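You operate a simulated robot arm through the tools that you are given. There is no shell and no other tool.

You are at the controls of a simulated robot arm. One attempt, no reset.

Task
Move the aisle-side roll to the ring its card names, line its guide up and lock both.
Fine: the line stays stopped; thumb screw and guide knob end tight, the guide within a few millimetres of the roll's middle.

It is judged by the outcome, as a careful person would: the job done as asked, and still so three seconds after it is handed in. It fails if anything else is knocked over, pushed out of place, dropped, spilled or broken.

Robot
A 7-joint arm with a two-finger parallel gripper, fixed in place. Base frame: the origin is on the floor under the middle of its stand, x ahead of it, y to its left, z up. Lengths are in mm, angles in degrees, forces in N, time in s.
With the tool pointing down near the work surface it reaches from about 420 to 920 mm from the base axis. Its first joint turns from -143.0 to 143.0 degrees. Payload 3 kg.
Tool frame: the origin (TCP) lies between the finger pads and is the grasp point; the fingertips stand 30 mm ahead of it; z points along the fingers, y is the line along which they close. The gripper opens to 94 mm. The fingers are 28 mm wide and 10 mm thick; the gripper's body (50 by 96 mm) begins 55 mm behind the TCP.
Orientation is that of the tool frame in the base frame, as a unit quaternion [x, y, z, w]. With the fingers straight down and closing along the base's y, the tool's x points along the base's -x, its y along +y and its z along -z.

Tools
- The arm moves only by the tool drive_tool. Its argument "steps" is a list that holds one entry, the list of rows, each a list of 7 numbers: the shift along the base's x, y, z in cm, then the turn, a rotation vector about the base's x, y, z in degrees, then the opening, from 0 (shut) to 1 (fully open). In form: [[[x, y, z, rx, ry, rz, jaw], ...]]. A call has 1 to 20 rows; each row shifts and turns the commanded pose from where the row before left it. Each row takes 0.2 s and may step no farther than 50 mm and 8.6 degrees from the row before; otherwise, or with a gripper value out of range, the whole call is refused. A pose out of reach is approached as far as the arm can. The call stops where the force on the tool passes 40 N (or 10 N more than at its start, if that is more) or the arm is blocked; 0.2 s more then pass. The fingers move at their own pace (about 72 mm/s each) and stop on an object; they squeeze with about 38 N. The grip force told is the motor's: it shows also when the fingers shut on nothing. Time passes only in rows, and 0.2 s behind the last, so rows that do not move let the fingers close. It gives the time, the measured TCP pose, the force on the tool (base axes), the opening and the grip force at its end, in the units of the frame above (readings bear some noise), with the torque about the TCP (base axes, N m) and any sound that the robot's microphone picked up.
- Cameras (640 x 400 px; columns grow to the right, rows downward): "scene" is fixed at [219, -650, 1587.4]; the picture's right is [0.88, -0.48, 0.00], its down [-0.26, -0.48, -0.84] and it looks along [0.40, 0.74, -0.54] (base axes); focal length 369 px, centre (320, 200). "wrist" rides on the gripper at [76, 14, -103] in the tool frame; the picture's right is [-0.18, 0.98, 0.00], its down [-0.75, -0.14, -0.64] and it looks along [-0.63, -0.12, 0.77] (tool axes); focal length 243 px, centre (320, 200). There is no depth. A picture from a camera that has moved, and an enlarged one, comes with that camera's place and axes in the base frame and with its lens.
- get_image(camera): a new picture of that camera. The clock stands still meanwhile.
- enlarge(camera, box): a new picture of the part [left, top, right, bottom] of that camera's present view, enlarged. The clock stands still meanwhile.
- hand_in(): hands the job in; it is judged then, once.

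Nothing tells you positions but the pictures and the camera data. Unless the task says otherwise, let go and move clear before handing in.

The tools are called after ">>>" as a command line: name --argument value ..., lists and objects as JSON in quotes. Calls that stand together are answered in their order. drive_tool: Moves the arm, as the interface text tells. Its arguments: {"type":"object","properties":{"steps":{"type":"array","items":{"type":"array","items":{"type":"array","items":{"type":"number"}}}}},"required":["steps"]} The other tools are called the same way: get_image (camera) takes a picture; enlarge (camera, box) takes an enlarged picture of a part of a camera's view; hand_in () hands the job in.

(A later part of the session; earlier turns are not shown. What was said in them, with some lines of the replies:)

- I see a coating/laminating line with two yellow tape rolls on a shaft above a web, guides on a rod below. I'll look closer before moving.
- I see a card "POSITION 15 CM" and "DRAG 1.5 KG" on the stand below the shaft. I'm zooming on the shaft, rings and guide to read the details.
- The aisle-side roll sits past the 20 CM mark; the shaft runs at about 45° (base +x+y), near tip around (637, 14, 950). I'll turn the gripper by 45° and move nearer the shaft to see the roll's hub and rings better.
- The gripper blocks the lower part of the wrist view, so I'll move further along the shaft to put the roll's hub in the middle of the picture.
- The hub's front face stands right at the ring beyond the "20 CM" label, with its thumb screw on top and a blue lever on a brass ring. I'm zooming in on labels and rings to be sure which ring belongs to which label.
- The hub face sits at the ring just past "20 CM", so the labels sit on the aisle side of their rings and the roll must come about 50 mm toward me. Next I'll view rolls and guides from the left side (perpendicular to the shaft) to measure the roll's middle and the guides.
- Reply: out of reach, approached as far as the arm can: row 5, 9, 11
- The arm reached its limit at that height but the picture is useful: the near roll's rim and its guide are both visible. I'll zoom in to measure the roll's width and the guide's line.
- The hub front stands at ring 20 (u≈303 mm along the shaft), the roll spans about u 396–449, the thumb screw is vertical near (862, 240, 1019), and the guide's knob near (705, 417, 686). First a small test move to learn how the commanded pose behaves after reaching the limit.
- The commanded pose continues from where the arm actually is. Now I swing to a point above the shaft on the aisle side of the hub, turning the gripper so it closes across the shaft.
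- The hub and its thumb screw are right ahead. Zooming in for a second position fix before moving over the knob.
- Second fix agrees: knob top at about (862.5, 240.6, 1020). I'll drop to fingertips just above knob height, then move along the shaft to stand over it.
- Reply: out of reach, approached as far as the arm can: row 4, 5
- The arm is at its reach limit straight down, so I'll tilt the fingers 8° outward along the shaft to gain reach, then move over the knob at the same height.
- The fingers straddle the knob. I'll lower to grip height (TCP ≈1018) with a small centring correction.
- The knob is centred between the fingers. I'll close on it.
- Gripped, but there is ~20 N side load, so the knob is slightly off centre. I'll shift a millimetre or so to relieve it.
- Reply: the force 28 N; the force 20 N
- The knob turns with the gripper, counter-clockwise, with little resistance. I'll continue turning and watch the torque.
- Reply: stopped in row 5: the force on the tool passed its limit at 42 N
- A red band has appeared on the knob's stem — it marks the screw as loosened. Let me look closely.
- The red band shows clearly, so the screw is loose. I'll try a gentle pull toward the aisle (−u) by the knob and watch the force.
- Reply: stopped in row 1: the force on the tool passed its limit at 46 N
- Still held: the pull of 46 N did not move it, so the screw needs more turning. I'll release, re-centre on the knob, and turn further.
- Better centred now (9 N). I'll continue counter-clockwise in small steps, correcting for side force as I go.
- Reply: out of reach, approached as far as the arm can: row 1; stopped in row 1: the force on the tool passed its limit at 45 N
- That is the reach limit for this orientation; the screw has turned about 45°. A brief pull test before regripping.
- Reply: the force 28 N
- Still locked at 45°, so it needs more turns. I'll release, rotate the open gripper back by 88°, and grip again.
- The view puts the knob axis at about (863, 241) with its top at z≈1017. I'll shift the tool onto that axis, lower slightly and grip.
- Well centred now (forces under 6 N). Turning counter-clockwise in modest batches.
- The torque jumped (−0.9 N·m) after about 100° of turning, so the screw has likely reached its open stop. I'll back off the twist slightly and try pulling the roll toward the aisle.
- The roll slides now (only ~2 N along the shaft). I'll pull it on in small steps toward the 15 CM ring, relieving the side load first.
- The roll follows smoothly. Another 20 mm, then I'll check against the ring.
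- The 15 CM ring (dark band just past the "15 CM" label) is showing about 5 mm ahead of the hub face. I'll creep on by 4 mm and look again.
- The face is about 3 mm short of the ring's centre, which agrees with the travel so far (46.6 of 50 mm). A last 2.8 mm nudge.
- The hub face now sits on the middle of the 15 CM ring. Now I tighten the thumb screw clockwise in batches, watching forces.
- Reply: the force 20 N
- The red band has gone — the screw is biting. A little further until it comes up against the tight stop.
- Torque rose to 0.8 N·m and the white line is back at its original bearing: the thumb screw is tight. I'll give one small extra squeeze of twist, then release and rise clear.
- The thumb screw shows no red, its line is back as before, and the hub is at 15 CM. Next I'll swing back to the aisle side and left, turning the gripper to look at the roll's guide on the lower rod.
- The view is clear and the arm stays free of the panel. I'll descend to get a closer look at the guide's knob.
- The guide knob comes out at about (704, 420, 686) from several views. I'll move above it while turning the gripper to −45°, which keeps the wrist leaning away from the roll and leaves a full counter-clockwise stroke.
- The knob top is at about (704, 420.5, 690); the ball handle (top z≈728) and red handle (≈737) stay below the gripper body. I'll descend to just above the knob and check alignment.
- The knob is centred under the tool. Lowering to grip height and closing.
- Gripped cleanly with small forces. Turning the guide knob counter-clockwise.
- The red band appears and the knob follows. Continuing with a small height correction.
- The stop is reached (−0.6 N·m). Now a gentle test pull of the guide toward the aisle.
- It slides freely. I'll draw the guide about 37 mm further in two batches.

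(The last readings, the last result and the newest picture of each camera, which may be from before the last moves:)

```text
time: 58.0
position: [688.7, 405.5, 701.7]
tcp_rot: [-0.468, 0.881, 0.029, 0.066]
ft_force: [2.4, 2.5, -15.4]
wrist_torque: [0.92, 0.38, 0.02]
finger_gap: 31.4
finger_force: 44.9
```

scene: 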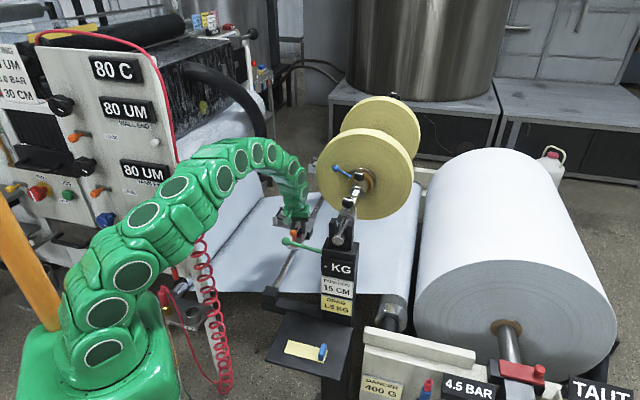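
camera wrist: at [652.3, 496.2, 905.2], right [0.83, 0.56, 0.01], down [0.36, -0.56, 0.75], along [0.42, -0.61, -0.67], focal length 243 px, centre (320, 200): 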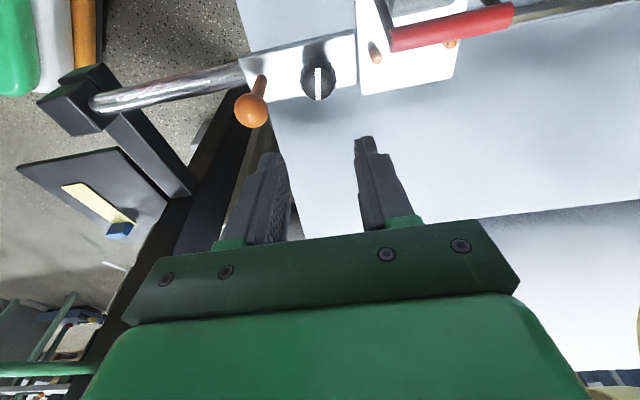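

>>> drive_tool --steps '[[[-0.33, -0.33, -0.03, 0, 0, 0, 0], [-0.33, -0.33, 0, 0, 0, 0, 0], [-0.33, -0.33, 0, 0, 0, 0, 0], [-0.33, -0.33, 0, 0, 0, 0, 0], [0, 0, 0, 0, 0, 0, 0]]]'

>>> get_image --camera "scene"

>>> enlarge --camera "scene" --box '[250, 100, 430, 280]'

>>> get_image --camera "wrist"

```text
time: 59.1
position: [675.7, 391.1, 700.5]
tcp_rot: [-0.469, 0.88, 0.029, 0.067]
ft_force: [-2.1, 7.3, 2.6]
wrist_torque: [1.7, 0.1, 0.01]
finger_gap: 31.0
finger_force: 44.9
```

```text
taken
```

scene: 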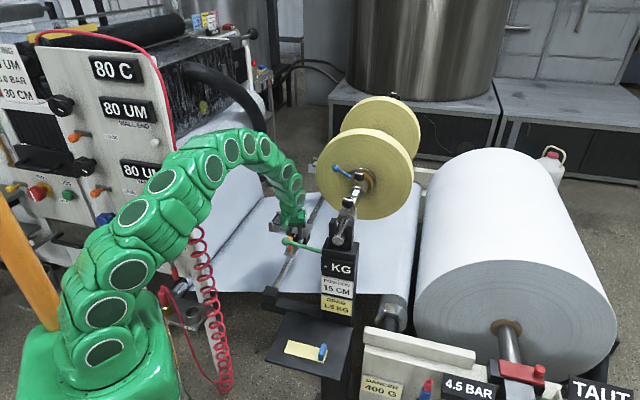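

```text
2.22 times, centred on (340, 190) of scene
camera zoom: at [219.0, -650.0, 1587.4], right [0.88, -0.48, 0.0], down [-0.26, -0.48, -0.84], along [0.4, 0.74, -0.54], focal length 820 px, centre (276, 222)
```

zoom: 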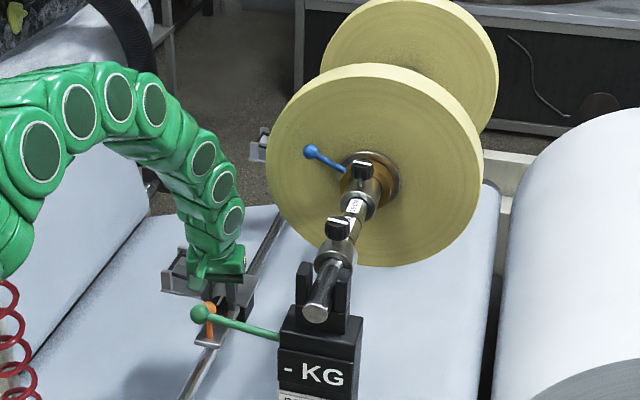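

```text
taken
camera wrist: at [612.8, 327.4, 791.5], right [-0.71, 0.7, 0.01], down [0.47, 0.47, 0.75], along [0.52, 0.54, -0.66], focal length 243 px, centre (320, 200)
```

wrist: 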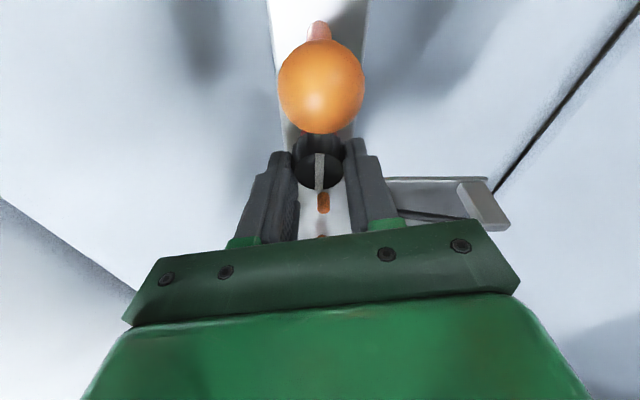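

The guide has come 40 mm; my measurement says roughly 5 mm more brings its pins' middle to the roll's middle. I'll nudge it, then let go and view from the left to measure properly before locking.

>>> drive_tool --steps '[[[-0.17, -0.17, 0, 0, 0, 0, 0], [-0.17, -0.17, 0, 0, 0, 0, 0], [0, 0, 0, 0, 0, 0, 0], [0, 0, 0, 0, 0, 0, 0.5], [0, 0, 0, 0, 0, 0, 0.5], [0, 0, 0, 0, 0, 0, 0.5]]]'

>>> enlarge --camera "wrist" --box '[220, 60, 420, 240]'

```text
time: 60.5
position: [671.6, 389.3, 699.6]
tcp_rot: [-0.469, 0.88, 0.029, 0.067]
ft_force: [-0.2, 0.3, 0.3]
wrist_torque: [0.0, -0.01, -0.01]
finger_gap: 46.7
finger_force: 0.1
```

```text
2.22 times, centred on (320, 150) of wrist
camera zoom: at [609.0, 323.6, 791.1], right [-0.71, 0.7, 0.01], down [0.47, 0.47, 0.75], along [0.52, 0.54, -0.67], focal length 539 px, centre (320, 311)
```

zoom: 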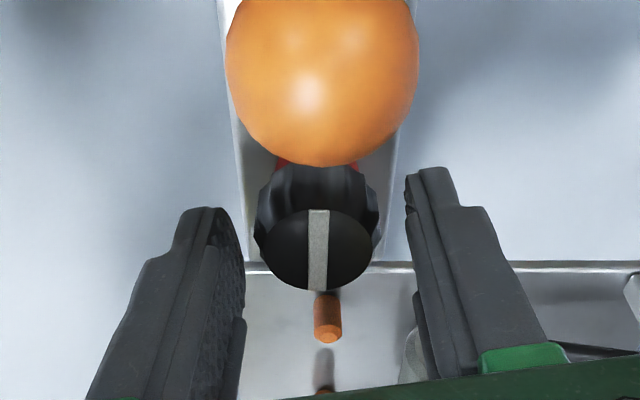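

Released without disturbing it. I'll rise straight up, turn the gripper back to −45°, level it, and view guide and roll together from the left.

>>> drive_tool --steps '[[[0, 0, 2, 0, 0, 0, 0.5], [0, 0, 4, 0, 0, 0, 0.5], [0, 0, 4, 0, 0, 0, 0.5], [0.1, -0.1, 2.5, 0, 0, -7.8, 0.5], [0.1, -0.1, 2.5, 0, 0, -7.8, 0.5], [0.1, -0.1, 2.5, 0, 0, -7.8, 0.5], [0.1, -0.1, 2.5, 0, 0, -7.8, 0.5], [0.1, -0.1, 2.5, 0, 0, -7.8, 0.5], [0.1, -0.1, 2.5, 0, 0, -7.8, 0.5], [0.1, -0.1, 2.5, 0, 0, -7.8, 0.5], [0.1, -0.1, 2.5, 0, 0, -7.8, 0.5], [0.1, -0.1, 2.5, 0, 0, -7.8, 0.5], [0.1, -0.1, 2.5, 0, 0, -7.8, 0.5], [0.1, -0.1, 2.5, 0, 0, -7.8, 0.5], [0.1, -0.1, 2.5, 0, 0, -7.8, 0.5], [0.1, -0.1, 0, 0, 0, -7.8, 0.5], [0, 0, 0, 6.4, 5.4, 0, 0.5], [0, 0, 0, 0, 0, 0, 0.5]]]'

>>> get_image --camera "wrist"

>>> get_image --camera "scene"

```text
time: 64.3
position: [684.0, 376.9, 1099.3]
tcp_rot: [0.386, 0.922, 0.0, -0.001]
ft_force: [0.6, 0.3, -0.3]
wrist_torque: [0.0, 0.01, 0.02]
finger_gap: 47.3
finger_force: 0.0
```

```text
taken
camera wrist: at [641.6, 441.2, 1203.3], right [0.83, 0.56, 0.0], down [0.43, -0.64, 0.64], along [0.36, -0.53, -0.77], focal length 243 px, centre (320, 200)
```

wrist: 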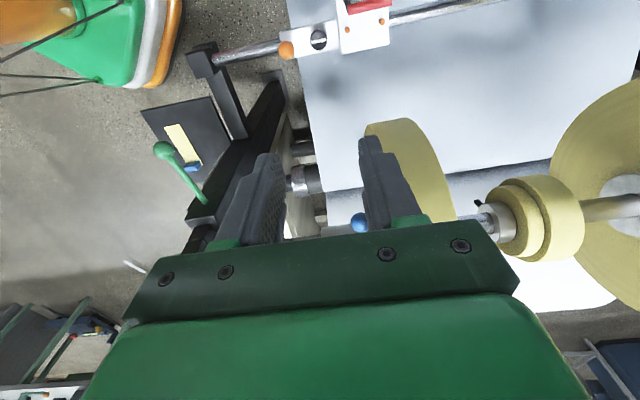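

```text
taken
```

scene: 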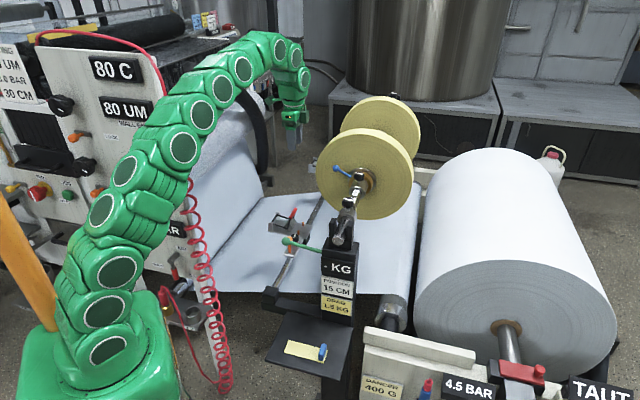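

Guide and roll are both in view. I also notice another collar and small core behind the near roll, so I'll zoom in on everything.

>>> enlarge --camera "wrist" --box '[340, 100, 640, 270]'

>>> enlarge --camera "wrist" --box '[260, 0, 440, 110]'

>>> enlarge --camera "wrist" --box '[350, 100, 470, 200]'

>>> enlarge --camera "scene" --box '[300, 80, 430, 230]'

```text
2.13 times, centred on (490, 185) of wrist
camera zoom: at [641.6, 441.2, 1203.3], right [0.83, 0.56, 0.0], down [0.43, -0.64, 0.64], along [0.36, -0.53, -0.77], focal length 518 px, centre (-43, 232)
```

zoom: 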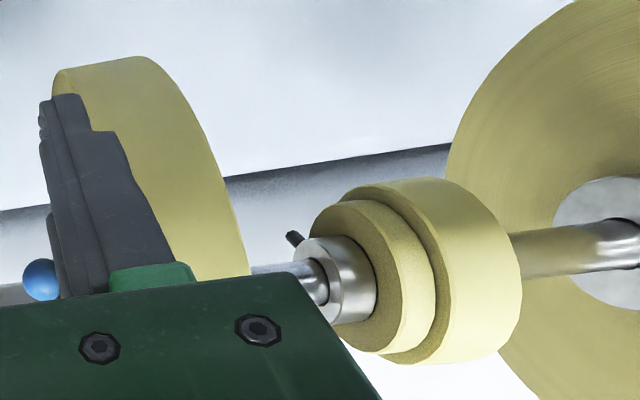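

```text
3.56 times, centred on (350, 55) of wrist
camera zoom: at [641.6, 441.2, 1203.3], right [0.83, 0.56, 0.0], down [0.43, -0.64, 0.64], along [0.36, -0.53, -0.77], focal length 863 px, centre (213, 716)
```

zoom: 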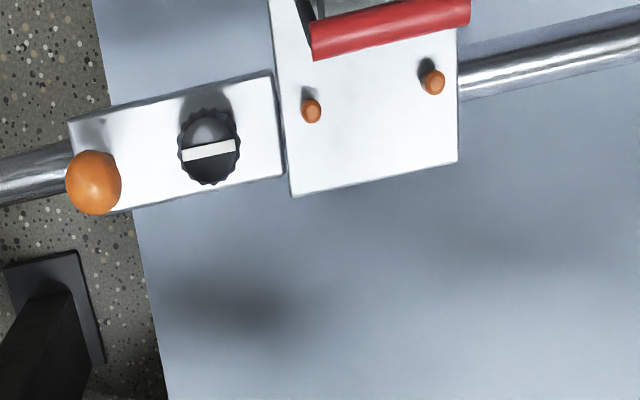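

```text
4.00 times, centred on (410, 150) of wrist
camera zoom: at [641.6, 441.2, 1203.3], right [0.83, 0.56, 0.0], down [0.43, -0.64, 0.64], along [0.36, -0.53, -0.77], focal length 970 px, centre (-40, 400)
```

zoom: 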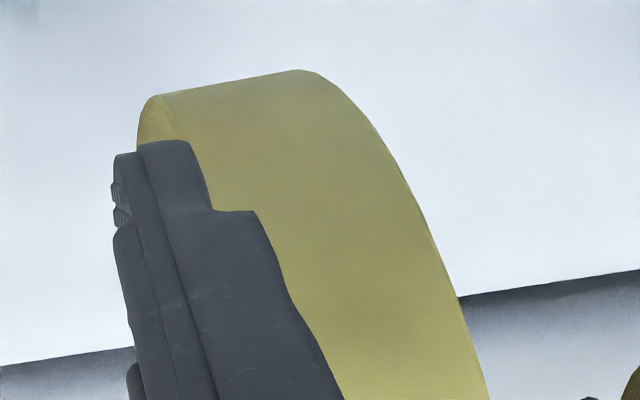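

```text
2.67 times, centred on (365, 155) of scene
camera zoom: at [219.0, -650.0, 1587.4], right [0.88, -0.48, 0.0], down [-0.26, -0.48, -0.84], along [0.4, 0.74, -0.54], focal length 984 px, centre (200, 320)
```

zoom: 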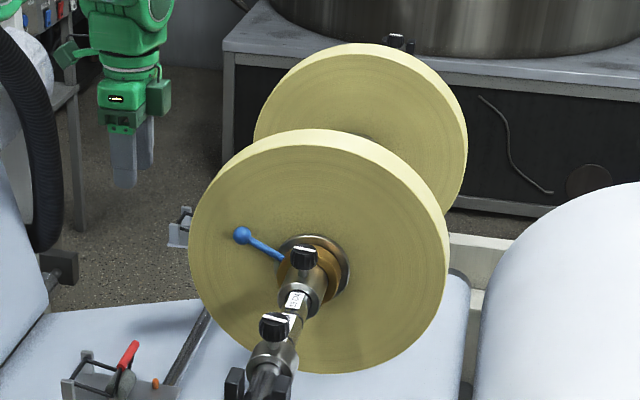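

The guide's pins appear to be about 4–5 mm short of the roll's middle. For a cleaner reading I'll move so the camera is nearly square to the roll's middle, with the jaws wide open so they don't block the view.

>>> drive_tool --steps '[[[1.4, 1.4, -0.8, 0, 0, 0, 1], [1.4, 1.4, -0.8, 0, 0, 0, 1], [1.3, 1.3, -0.8, 0, 0, 0, 1], [0, 0, 0, 0, 0, 0, 1]]]'

>>> get_image --camera "wrist"

>>> enlarge --camera "wrist" --box '[280, 90, 420, 240]'

>>> enlarge --camera "wrist" --box '[240, 0, 420, 110]'

```text
time: 65.3
position: [726.1, 416.7, 1077.4]
tcp_rot: [0.386, 0.923, -0.001, 0.0]
ft_force: [0.0, -0.6, 0.6]
wrist_torque: [0.0, 0.0, 0.06]
finger_gap: 94.1
finger_force: 0.1
```

```text
taken
camera wrist: at [683.4, 482.1, 1179.0], right [0.83, 0.56, 0.0], down [0.43, -0.64, 0.64], along [0.36, -0.53, -0.77], focal length 243 px, centre (320, 200)
```

wrist: 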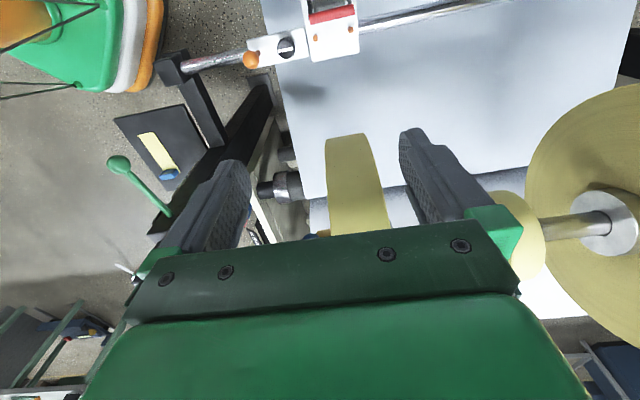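

```text
2.67 times, centred on (350, 165) of wrist
camera zoom: at [683.4, 482.1, 1179.0], right [0.83, 0.56, 0.0], down [0.43, -0.64, 0.64], along [0.36, -0.53, -0.77], focal length 647 px, centre (240, 293)
```

zoom: 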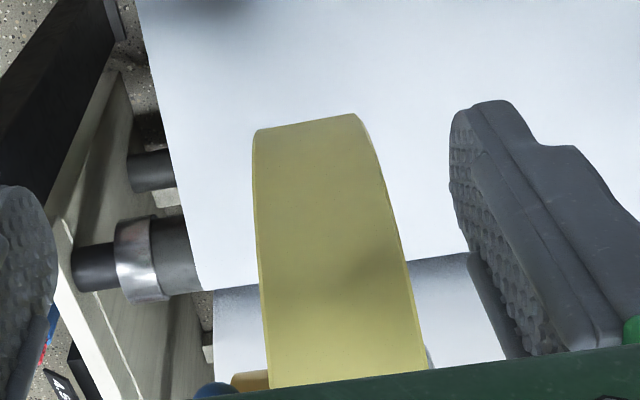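

```text
3.56 times, centred on (330, 55) of wrist
camera zoom: at [683.4, 482.1, 1179.0], right [0.83, 0.56, 0.0], down [0.43, -0.64, 0.64], along [0.36, -0.53, -0.77], focal length 863 px, centre (284, 716)
```

zoom: 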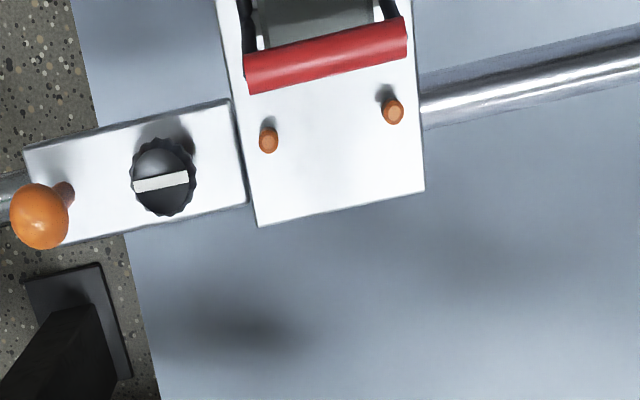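

This is an excellent, nearly square view. I'll enlarge the roll's rim edges and the guide's pins to measure the offset precisely.

>>> enlarge --camera "wrist" --box '[316, 125, 396, 175]'

>>> enlarge --camera "wrist" --box '[316, 175, 396, 225]'

>>> enlarge --camera "wrist" --box '[290, 10, 370, 60]'

```text
8.00 times, centred on (356, 150) of wrist
camera zoom: at [683.4, 482.1, 1179.0], right [0.83, 0.56, 0.0], down [0.43, -0.64, 0.64], along [0.36, -0.53, -0.77], focal length 1941 px, centre (32, 600)
```

zoom: 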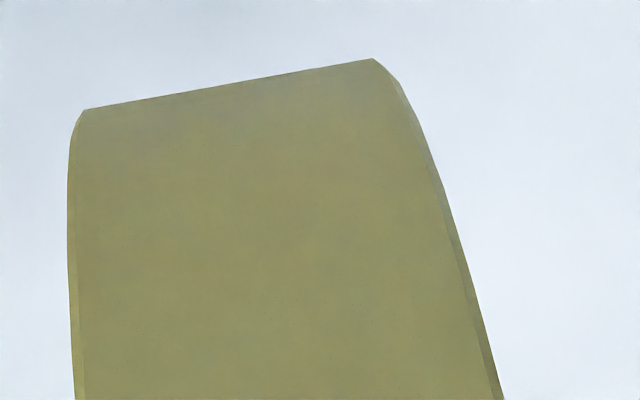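

```text
8.00 times, centred on (356, 200) of wrist
camera zoom: at [683.4, 482.1, 1179.0], right [0.83, 0.56, 0.0], down [0.43, -0.64, 0.64], along [0.36, -0.53, -0.77], focal length 1941 px, centre (32, 200)
```

zoom: 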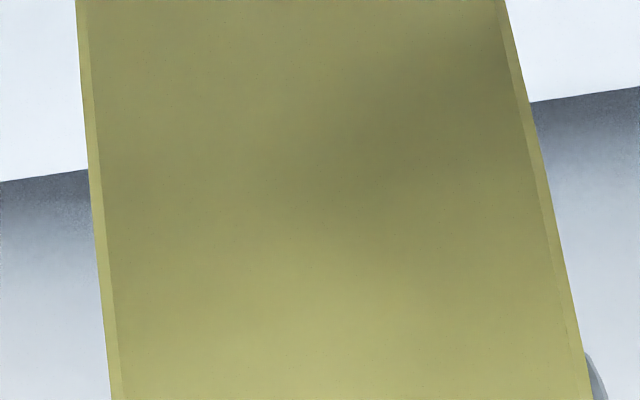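

```text
8.00 times, centred on (330, 35) of wrist
camera zoom: at [683.4, 482.1, 1179.0], right [0.83, 0.56, 0.0], down [0.43, -0.64, 0.64], along [0.36, -0.53, -0.77], focal length 1941 px, centre (240, 1520)
```

zoom: 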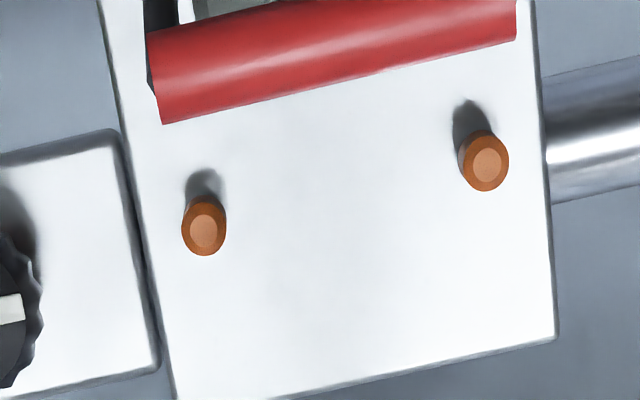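

The rim's middle and the pins' middle differ by about 8 mm (guide still too far from the aisle), with consistent readings along the whole rim. I'll retrace my path back down to the guide knob to correct this.

>>> drive_tool --steps '[[[-1.38, -1.35, 0.74, 0, 0, 0, 0.5], [-1.38, -1.35, 0.74, 0, 0, 0, 0.5], [-1.38, -1.34, 0.74, 0, 0, 0, 0.5], [0, 0, 0, -6.4, -5.4, 0, 0.5], [-0.1, 0.1, 0, 0, 0, 7.8, 0.5], [-0.1, 0.1, -2.5, 0, 0, 7.8, 0.5], [-0.1, 0.1, -2.5, 0, 0, 7.8, 0.5], [-0.1, 0.1, -2.5, 0, 0, 7.8, 0.5], [-0.1, 0.1, -2.5, 0, 0, 7.8, 0.5], [-0.1, 0.1, -2.5, 0, 0, 7.8, 0.5], [-0.1, 0.1, -2.5, 0, 0, 7.8, 0.5], [-0.1, 0.1, -2.5, 0, 0, 7.8, 0.5], [-0.1, 0.1, -2.5, 0, 0, 7.8, 0.5], [-0.1, 0.1, -2.5, 0, 0, 7.8, 0.5], [-0.1, 0.1, -2.5, 0, 0, 7.8, 0.5], [-0.1, 0.1, -2.5, 0, 0, 7.8, 0.5], [-0.1, 0.1, -2.5, 0, 0, 7.8, 0.5], [0, 0, 0, 0, 0, 0, 0.5]]]'

>>> enlarge --camera "wrist" --box '[220, 20, 440, 220]'

```text
time: 69.2
position: [671.7, 389.8, 798.6]
tcp_rot: [-0.469, 0.88, 0.029, 0.068]
ft_force: [0.2, -0.4, 1.0]
wrist_torque: [-0.02, 0.0, 0.01]
finger_gap: 47.0
finger_force: 0.0
```

```text
2.00 times, centred on (330, 120) of wrist
camera zoom: at [609.1, 323.9, 889.1], right [-0.71, 0.7, 0.01], down [0.47, 0.47, 0.75], along [0.52, 0.54, -0.67], focal length 485 px, centre (300, 360)
```

zoom: 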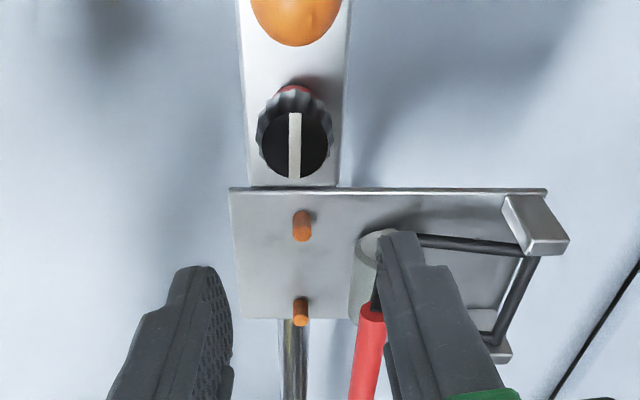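

Position matches where I let go. Descending straight onto the knob and closing again.

>>> drive_tool --steps '[[[0, 0, -4, 0, 0, 0, 0.5], [0, -0.02, -4, 0, 0, 0, 0.5], [0, -0.02, -1.85, 0, 0, 0, 0.5], [0, 0, 0, 0, 0, 0, 0.5], [0, 0, 0, 0, 0, 0, 0.2], [0, 0, 0, 0, 0, 0, 0], [0, 0, 0, 0, 0, 0, 0]]]'

>>> enlarge --camera "wrist" --box '[240, 80, 400, 240]'

```text
time: 70.8
position: [671.1, 388.5, 700.6]
tcp_rot: [-0.468, 0.881, 0.028, 0.066]
ft_force: [7.5, -5.4, -10.2]
wrist_torque: [1.05, 0.23, -0.01]
finger_gap: 31.4
finger_force: 45.4
```

```text
2.50 times, centred on (320, 160) of wrist
camera zoom: at [608.8, 323.3, 790.5], right [-0.71, 0.7, 0.01], down [0.48, 0.47, 0.75], along [0.52, 0.54, -0.67], focal length 606 px, centre (320, 300)
```

zoom: 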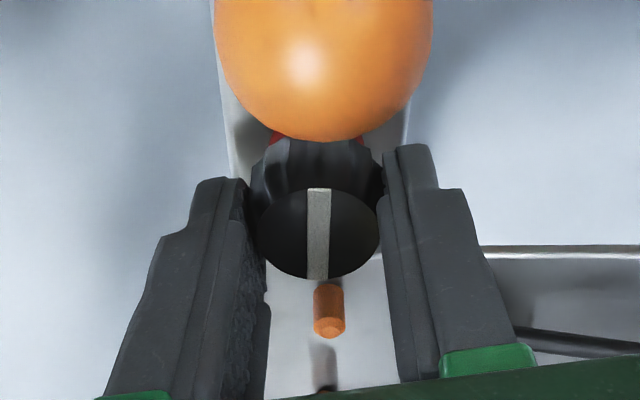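

Gripped. Pulling the guide 8 mm further toward the aisle.

>>> drive_tool --steps '[[[-0.16, -0.22, 0, 0, 0, 0, 0], [-0.19, -0.19, 0, 0, 0, 0, 0], [-0.19, -0.19, 0, 0, 0, 0, 0], [0, 0, 0, 0, 0, 0, 0]]]'

```text
time: 71.8
position: [665.2, 383.8, 699.7]
tcp_rot: [-0.468, 0.881, 0.028, 0.067]
ft_force: [5.4, -6.6, -13.4]
wrist_torque: [0.76, 0.26, -0.01]
finger_gap: 31.0
finger_force: 44.9
```

Now locking: turning the guide knob clockwise in batches.

>>> drive_tool --steps '[[[0.02, -0.02, -0.04, 0, 0, -6, 0], [0, 0, 0, 0, 0, -6, 0], [0, 0, 0, 0, 0, -6, 0], [0, 0, 0, 0, 0, -6, 0], [0, 0, 0, 0, 0, 0, 0]]]'

```text
time: 73.0
position: [665.3, 383.0, 698.5]
tcp_rot: [-0.274, 0.959, 0.015, 0.071]
ft_force: [-6.8, 6.0, -4.6]
wrist_torque: [0.78, 0.82, -0.01]
finger_gap: 31.1
finger_force: 45.4
```

>>> drive_tool --steps '[[[-0.02, 0.02, 0, 0, 0, -6, 0], [0, 0, 0, 0, 0, -6, 0], [0, 0, 0, 0, 0, -6, 0], [0, 0, 0, 0, 0, -6, 0], [0, 0, 0, 0, 0, 0, 0]]]'

```text
time: 74.2
position: [666.0, 384.1, 700.1]
tcp_rot: [-0.068, 0.995, -0.001, 0.073]
ft_force: [-6.5, 8.5, 1.5]
wrist_torque: [1.24, 0.68, 0.03]
finger_gap: 31.3
finger_force: 44.8
```

>>> drive_tool --steps '[[[-0.03, 0.03, 0, 0, 0, -6, 0], [0, 0, 0, 0, 0, -6, 0], [0, 0, 0, 0, 0, -6, 0], [0, 0, 0, 0, 0, -6, 0], [0, 0, 0, 0, 0, 0, 0]]]'

```text
time: 75.3
position: [665.5, 381.9, 698.4]
tcp_rot: [0.139, 0.988, -0.016, 0.071]
ft_force: [4.9, 4.3, 0.5]
wrist_torque: [0.95, -0.53, 0.03]
finger_gap: 31.5
finger_force: 44.5
```

>>> drive_tool --steps '[[[0, 0, 0, 0, 0, -6, 0], [0, 0, 0, 0, 0, -6, 0], [0, 0, 0, 0, 0, -6, 0], [0, 0, 0, 0, 0, 0, 0]]]'

>>> enlarge --camera "wrist" --box '[240, 60, 420, 240]'

```text
time: 76.3
position: [666.2, 383.7, 698.8]
tcp_rot: [0.292, 0.954, -0.029, 0.068]
ft_force: [9.8, 0.4, -4.0]
wrist_torque: [0.99, -0.72, -0.01]
finger_gap: 31.3
finger_force: 45.0
```

```text
2.22 times, centred on (330, 150) of wrist
camera zoom: at [600.5, 447.6, 790.4], right [0.7, 0.71, 0.01], down [0.47, -0.47, 0.75], along [0.54, -0.52, -0.67], focal length 539 px, centre (298, 311)
```

zoom: 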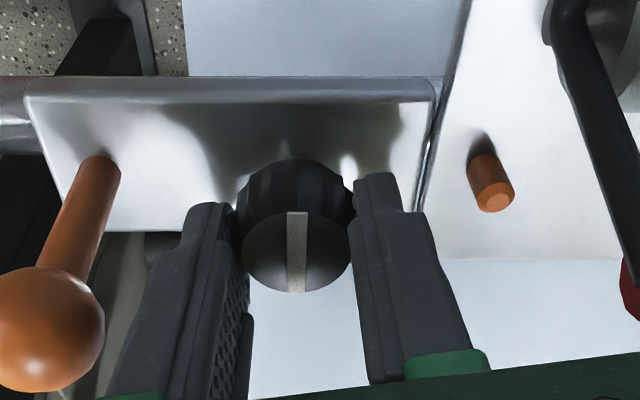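

Red is gone; a little more until the tight stop shows as torque.

>>> drive_tool --steps '[[[0.02, 0, 0, 0, 0, -4, 0], [0.02, 0, 0, 0, 0, -4, 0], [0, 0, 0, 0, 0, 0, 0]]]'

```text
time: 77.2
position: [665.6, 383.0, 698.7]
tcp_rot: [0.358, 0.931, -0.032, 0.066]
ft_force: [1.7, -4.8, 1.4]
wrist_torque: [0.56, -0.51, 0.02]
finger_gap: 31.2
finger_force: 45.4
```

>>> drive_tool --steps '[[[0, 0, 0, 0, 0, -4, 0], [0, 0, 0, 0, 0, -3, 0], [0, 0, 0, 0, 0, 0, 0]]]'

>>> enlarge --camera "wrist" --box '[240, 60, 420, 240]'

```text
time: 78.0
position: [666.5, 383.3, 699.5]
tcp_rot: [0.414, 0.908, -0.035, 0.064]
ft_force: [-2.2, -0.7, 2.2]
wrist_torque: [0.64, -0.15, 0.78]
finger_gap: 31.5
finger_force: 45.0
```

```text
2.22 times, centred on (330, 150) of wrist
camera zoom: at [619.2, 462.7, 790.5], right [0.86, 0.51, 0.01], down [0.33, -0.58, 0.75], along [0.39, -0.64, -0.67], focal length 539 px, centre (298, 311)
```

zoom: 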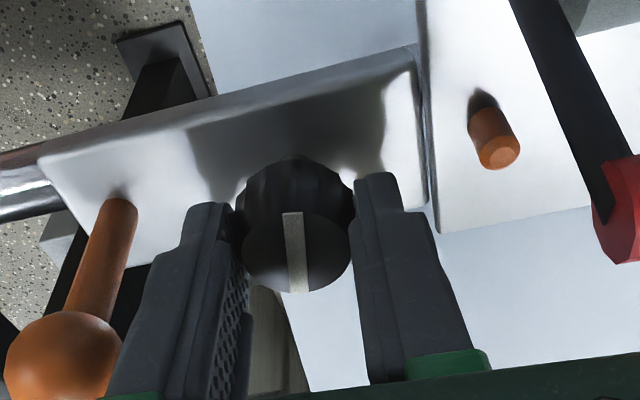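

Torque 0.78 N·m: the guide knob is tight. I'll release, rise, and return to the square view to verify the alignment.

>>> drive_tool --steps '[[[0, 0, 0, 0, 0, -2, 0], [0, 0, 0, 0, 0, 0, 0], [0, 0, 0, 0, 0, 2, 0.5], [0, 0, 0, 0, 0, 0, 0.5], [0, 0, 2, 0, 0, 0, 0.5], [0, 0, 4.4, 0, 0, 0, 0.5], [0, 0, 4.4, 0, 0, 0, 0.5], [0, 0, 4.4, 0, 0, 0, 0.5], [0, 0, 4.4, 0, 0, 0, 0.5], [0, 0, 4.4, 0, 0, 0, 0.5], [1.2, 0.7, 4.4, 0, 0, 0, 1], [1.3, 0.75, 4.4, 6.7, 5.0, 0, 1], [1.3, 0.75, 4.4, 0, 0, 3.7, 1], [1.3, 0.75, 0.5, 0, 0, 0, 1], [1.24, 0.72, 0, 0, 0, 0, 1], [0, 0, 0, 0, 0, 0, 1]]]'

>>> get_image --camera "wrist"

>>> enlarge --camera "wrist" --box '[316, 125, 396, 175]'

>>> enlarge --camera "wrist" --box '[316, 175, 396, 225]'

>>> enlarge --camera "wrist" --box '[280, 10, 360, 60]'

```text
time: 81.3
position: [730.2, 420.0, 1075.5]
tcp_rot: [0.384, 0.923, -0.001, 0.0]
ft_force: [0.2, -0.1, 0.3]
wrist_torque: [-0.02, -0.03, -0.03]
finger_gap: 93.8
finger_force: 0.0
```

```text
taken
camera wrist: at [686.5, 485.8, 1179.3], right [0.83, 0.56, 0.0], down [0.43, -0.63, 0.64], along [0.36, -0.53, -0.77], focal length 243 px, centre (320, 200)
```

wrist: 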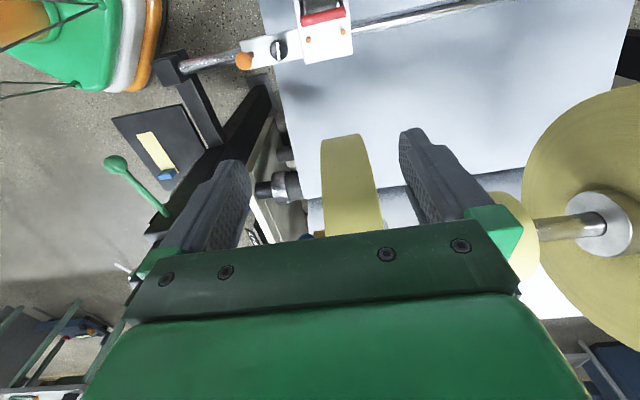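

```text
8.00 times, centred on (356, 150) of wrist
camera zoom: at [686.5, 485.8, 1179.3], right [0.83, 0.56, 0.0], down [0.43, -0.63, 0.64], along [0.36, -0.53, -0.77], focal length 1941 px, centre (32, 600)
```

zoom: 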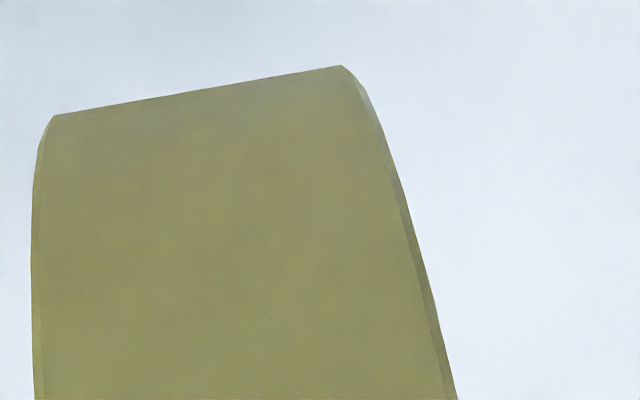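

```text
8.00 times, centred on (356, 200) of wrist
camera zoom: at [686.5, 485.8, 1179.3], right [0.83, 0.56, 0.0], down [0.43, -0.63, 0.64], along [0.36, -0.53, -0.77], focal length 1941 px, centre (32, 200)
```

zoom: 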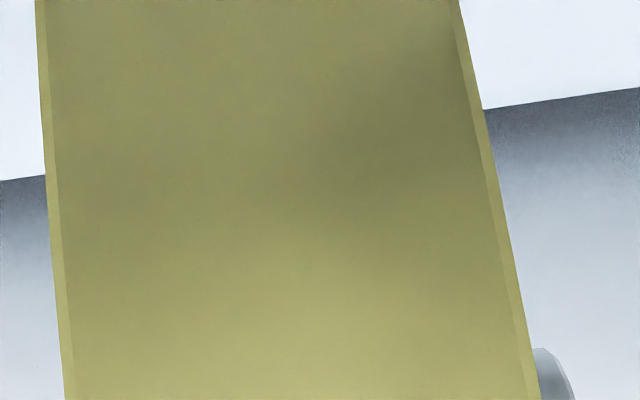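

```text
8.00 times, centred on (320, 35) of wrist
camera zoom: at [686.5, 485.8, 1179.3], right [0.83, 0.56, 0.0], down [0.43, -0.63, 0.64], along [0.36, -0.53, -0.77], focal length 1941 px, centre (320, 1520)
```

zoom: 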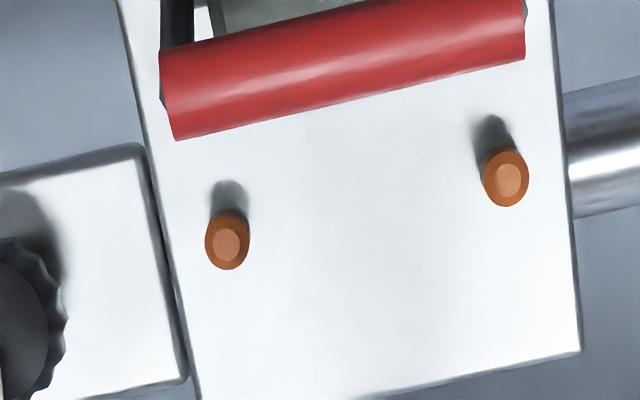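

Now the guide's pins' middle and the roll's middle agree to within about half a millimetre. Last, I'll back away and check the hub's ring and both knobs from the aisle side.

>>> drive_tool --steps '[[[-2.5, -2.5, 1.5, 0, 0, 0, 1], [-2.5, -2.5, 1.5, 0, 0, 0, 1], [-2.5, -2.5, 1.5, 0, 0, 0, 1], [0.6, -1.6, 0.3, 0, 0, 7.5, 1], [0.6, -1.6, 0.3, 0, 0, 7.5, 1], [0.6, -1.6, 0.3, 0, 0, 7.5, 1], [0.6, -1.6, 0.3, 0, 0, 7.5, 1], [0.6, -1.6, 0.3, 0, 0, 7.5, 1], [0.6, -1.6, 0.3, 0, 0, 7.5, 1], [0.6, -1.6, 0.3, 0, 0, 7.5, 1], [0.6, -1.6, 0.3, 0, 0, 7.5, 1], [0.6, -1.6, 0.3, 0, 0, 7.5, 1], [0.6, -1.6, 0.3, 0, 0, 7.5, 1], [0.6, -1.6, 0.3, 0, 0, 7.5, 1], [0.6, -1.6, 0.3, 0, 0, 7.5, 1], [0, 0, 0, 0, 0, 0, 1]]]'

>>> get_image --camera "wrist"

>>> enlarge --camera "wrist" --box '[260, 60, 420, 240]'

>>> get_image --camera "scene"

>>> enlarge --camera "scene" --box '[250, 150, 400, 270]'

```text
time: 84.8
position: [727.2, 153.0, 1158.0]
tcp_rot: [-0.382, 0.924, 0.0, 0.0]
ft_force: [-0.1, 0.0, -0.1]
wrist_torque: [0.01, -0.03, 0.02]
finger_gap: 93.8
finger_force: 0.1
```

```text
taken
camera wrist: at [662.8, 109.9, 1261.2], right [-0.56, 0.83, 0.0], down [0.63, 0.43, 0.64], along [0.53, 0.36, -0.77], focal length 243 px, centre (320, 200)
```

wrist: 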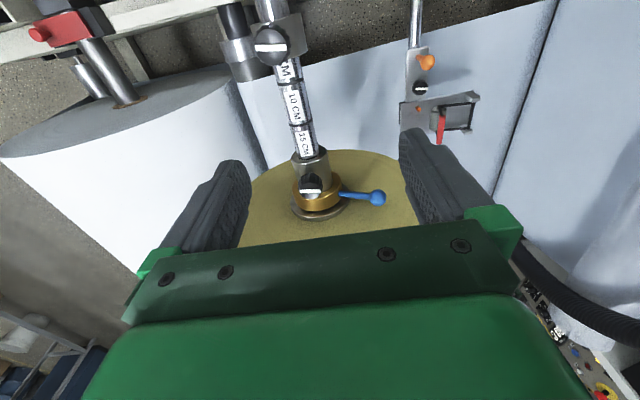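

```text
2.22 times, centred on (340, 150) of wrist
camera zoom: at [662.8, 109.9, 1261.2], right [-0.56, 0.83, 0.0], down [0.63, 0.43, 0.64], along [0.53, 0.36, -0.77], focal length 539 px, centre (276, 311)
```

zoom: 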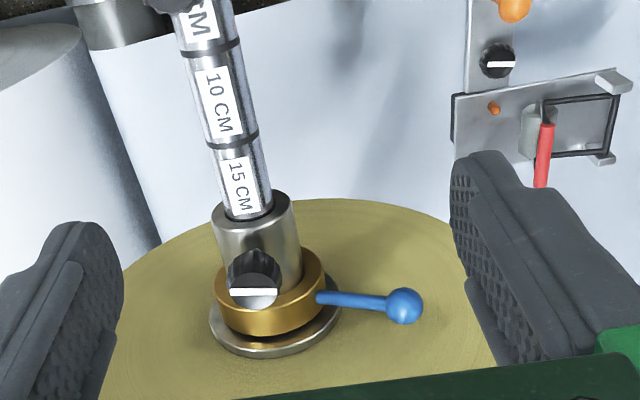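

```text
taken
```

scene: 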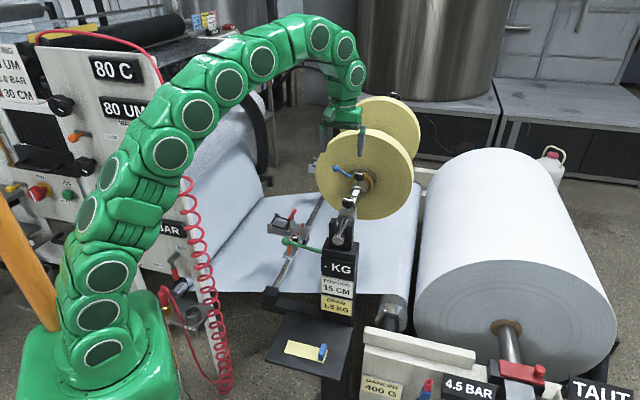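

```text
3.33 times, centred on (325, 210) of scene
camera zoom: at [219.0, -650.0, 1587.4], right [0.88, -0.48, 0.0], down [-0.26, -0.48, -0.84], along [0.4, 0.74, -0.54], focal length 1230 px, centre (303, 167)
```

zoom: 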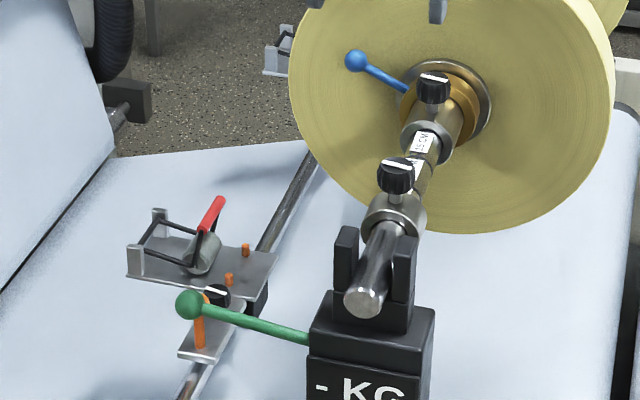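

Both knobs show no red and their lines are back square. One final close look at the hub face against the 15 CM ring.

>>> enlarge --camera "wrist" --box '[285, 120, 345, 200]'

>>> enlarge --camera "wrist" --box '[390, 40, 480, 130]'

>>> enlarge --camera "scene" --box '[335, 165, 375, 215]'

```text
5.00 times, centred on (315, 160) of wrist
camera zoom: at [662.8, 109.9, 1261.2], right [-0.56, 0.83, 0.0], down [0.63, 0.43, 0.64], along [0.53, 0.36, -0.77], focal length 1213 px, centre (345, 400)
```

zoom: 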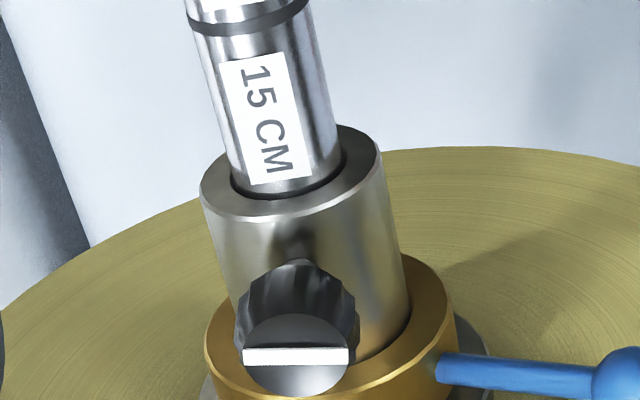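

```text
4.44 times, centred on (435, 85) of wrist
camera zoom: at [662.8, 109.9, 1261.2], right [-0.56, 0.83, 0.0], down [0.63, 0.43, 0.64], along [0.53, 0.36, -0.77], focal length 1078 px, centre (-191, 711)
```

zoom: 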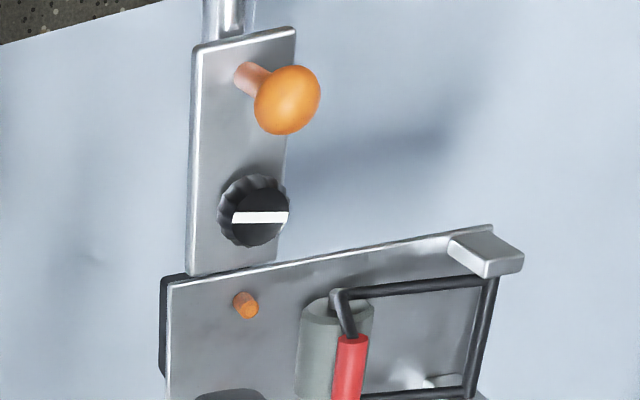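

```text
8.00 times, centred on (355, 190) of scene
camera zoom: at [219.0, -650.0, 1587.4], right [0.88, -0.48, 0.0], down [-0.26, -0.48, -0.84], along [0.4, 0.74, -0.54], focal length 2952 px, centre (40, 280)
```

zoom: 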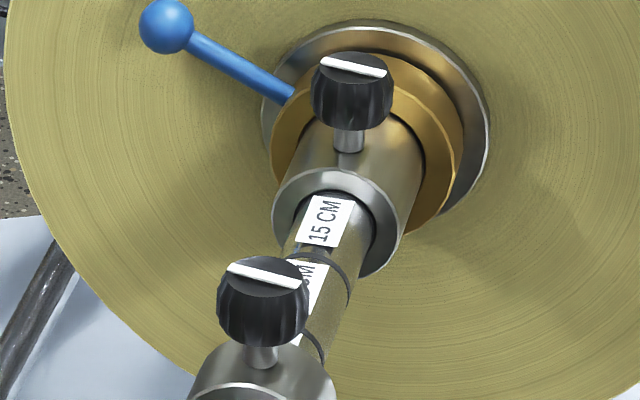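

Hub face is on the 15 CM ring, both knobs are tight, the levers and everything else are untouched. I'll retreat a bit further and hand in.

>>> drive_tool --steps '[[[-3.5, -1.5, 2, 0, 0, 0, 1], [-3.5, -1.5, 2, 0, 0, 0, 1], [-3.5, -1.5, 2, 0, 0, 0, 1], [-3.5, -1.5, 2, 0, 0, 0, 1], [0, 0, 0, 0, 0, 0, 1]]]'

>>> get_image --camera "scene"

```text
time: 86.0
position: [585.7, 93.0, 1236.7]
tcp_rot: [-0.38, 0.925, -0.001, 0.0]
ft_force: [0.0, -0.5, 0.6]
wrist_torque: [-0.01, 0.01, -0.03]
finger_gap: 94.1
finger_force: 0.1
```

```text
taken
```

scene: 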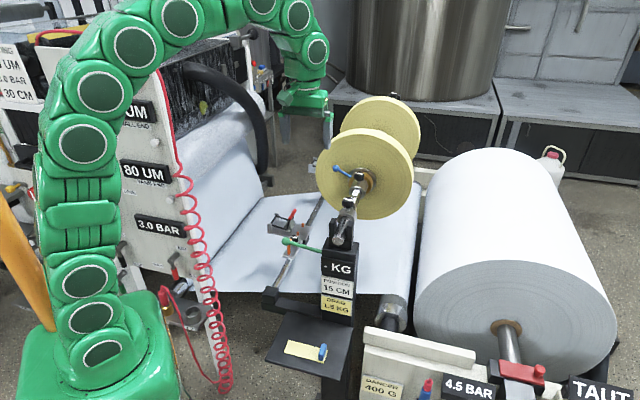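

The arm is clear and the scene is unchanged apart from the moved roll and guide, both locked. Handing in.

>>> hand_in

```text
The job is handed in.
```

The aisle-side roll is now at the 15 CM ring its card names. Its guide is lined up, and both the thumb screw and the guide knob are tight. The job has been handed in; no verdict came back.

- **Roll:** I took "aisle-side" to mean the roll on the near side, on whose stand the card hangs. I moved it about 50 mm, from the 20 CM ring until its hub face sat on the 15 CM ring. Each label sits just on the aisle side of its ring, so I used the ring right after "15 CM".
- **Guide:** the middle of its two pins is within about half a millimetre of the roll's middle. I measured this from the wrist camera after locking; I'd trust it to roughly 1–2 mm.
- **Locks:** both knobs were turned clockwise until they met about 0.8 N·m of resistance. Their white lines are back where they started, and the red "loose" bands no longer show.
- **Everything else:** I did not touch the blue drag lever, the green lever, the other roll or the line controls. The line stayed stopped, and the arm finished clear of the work.
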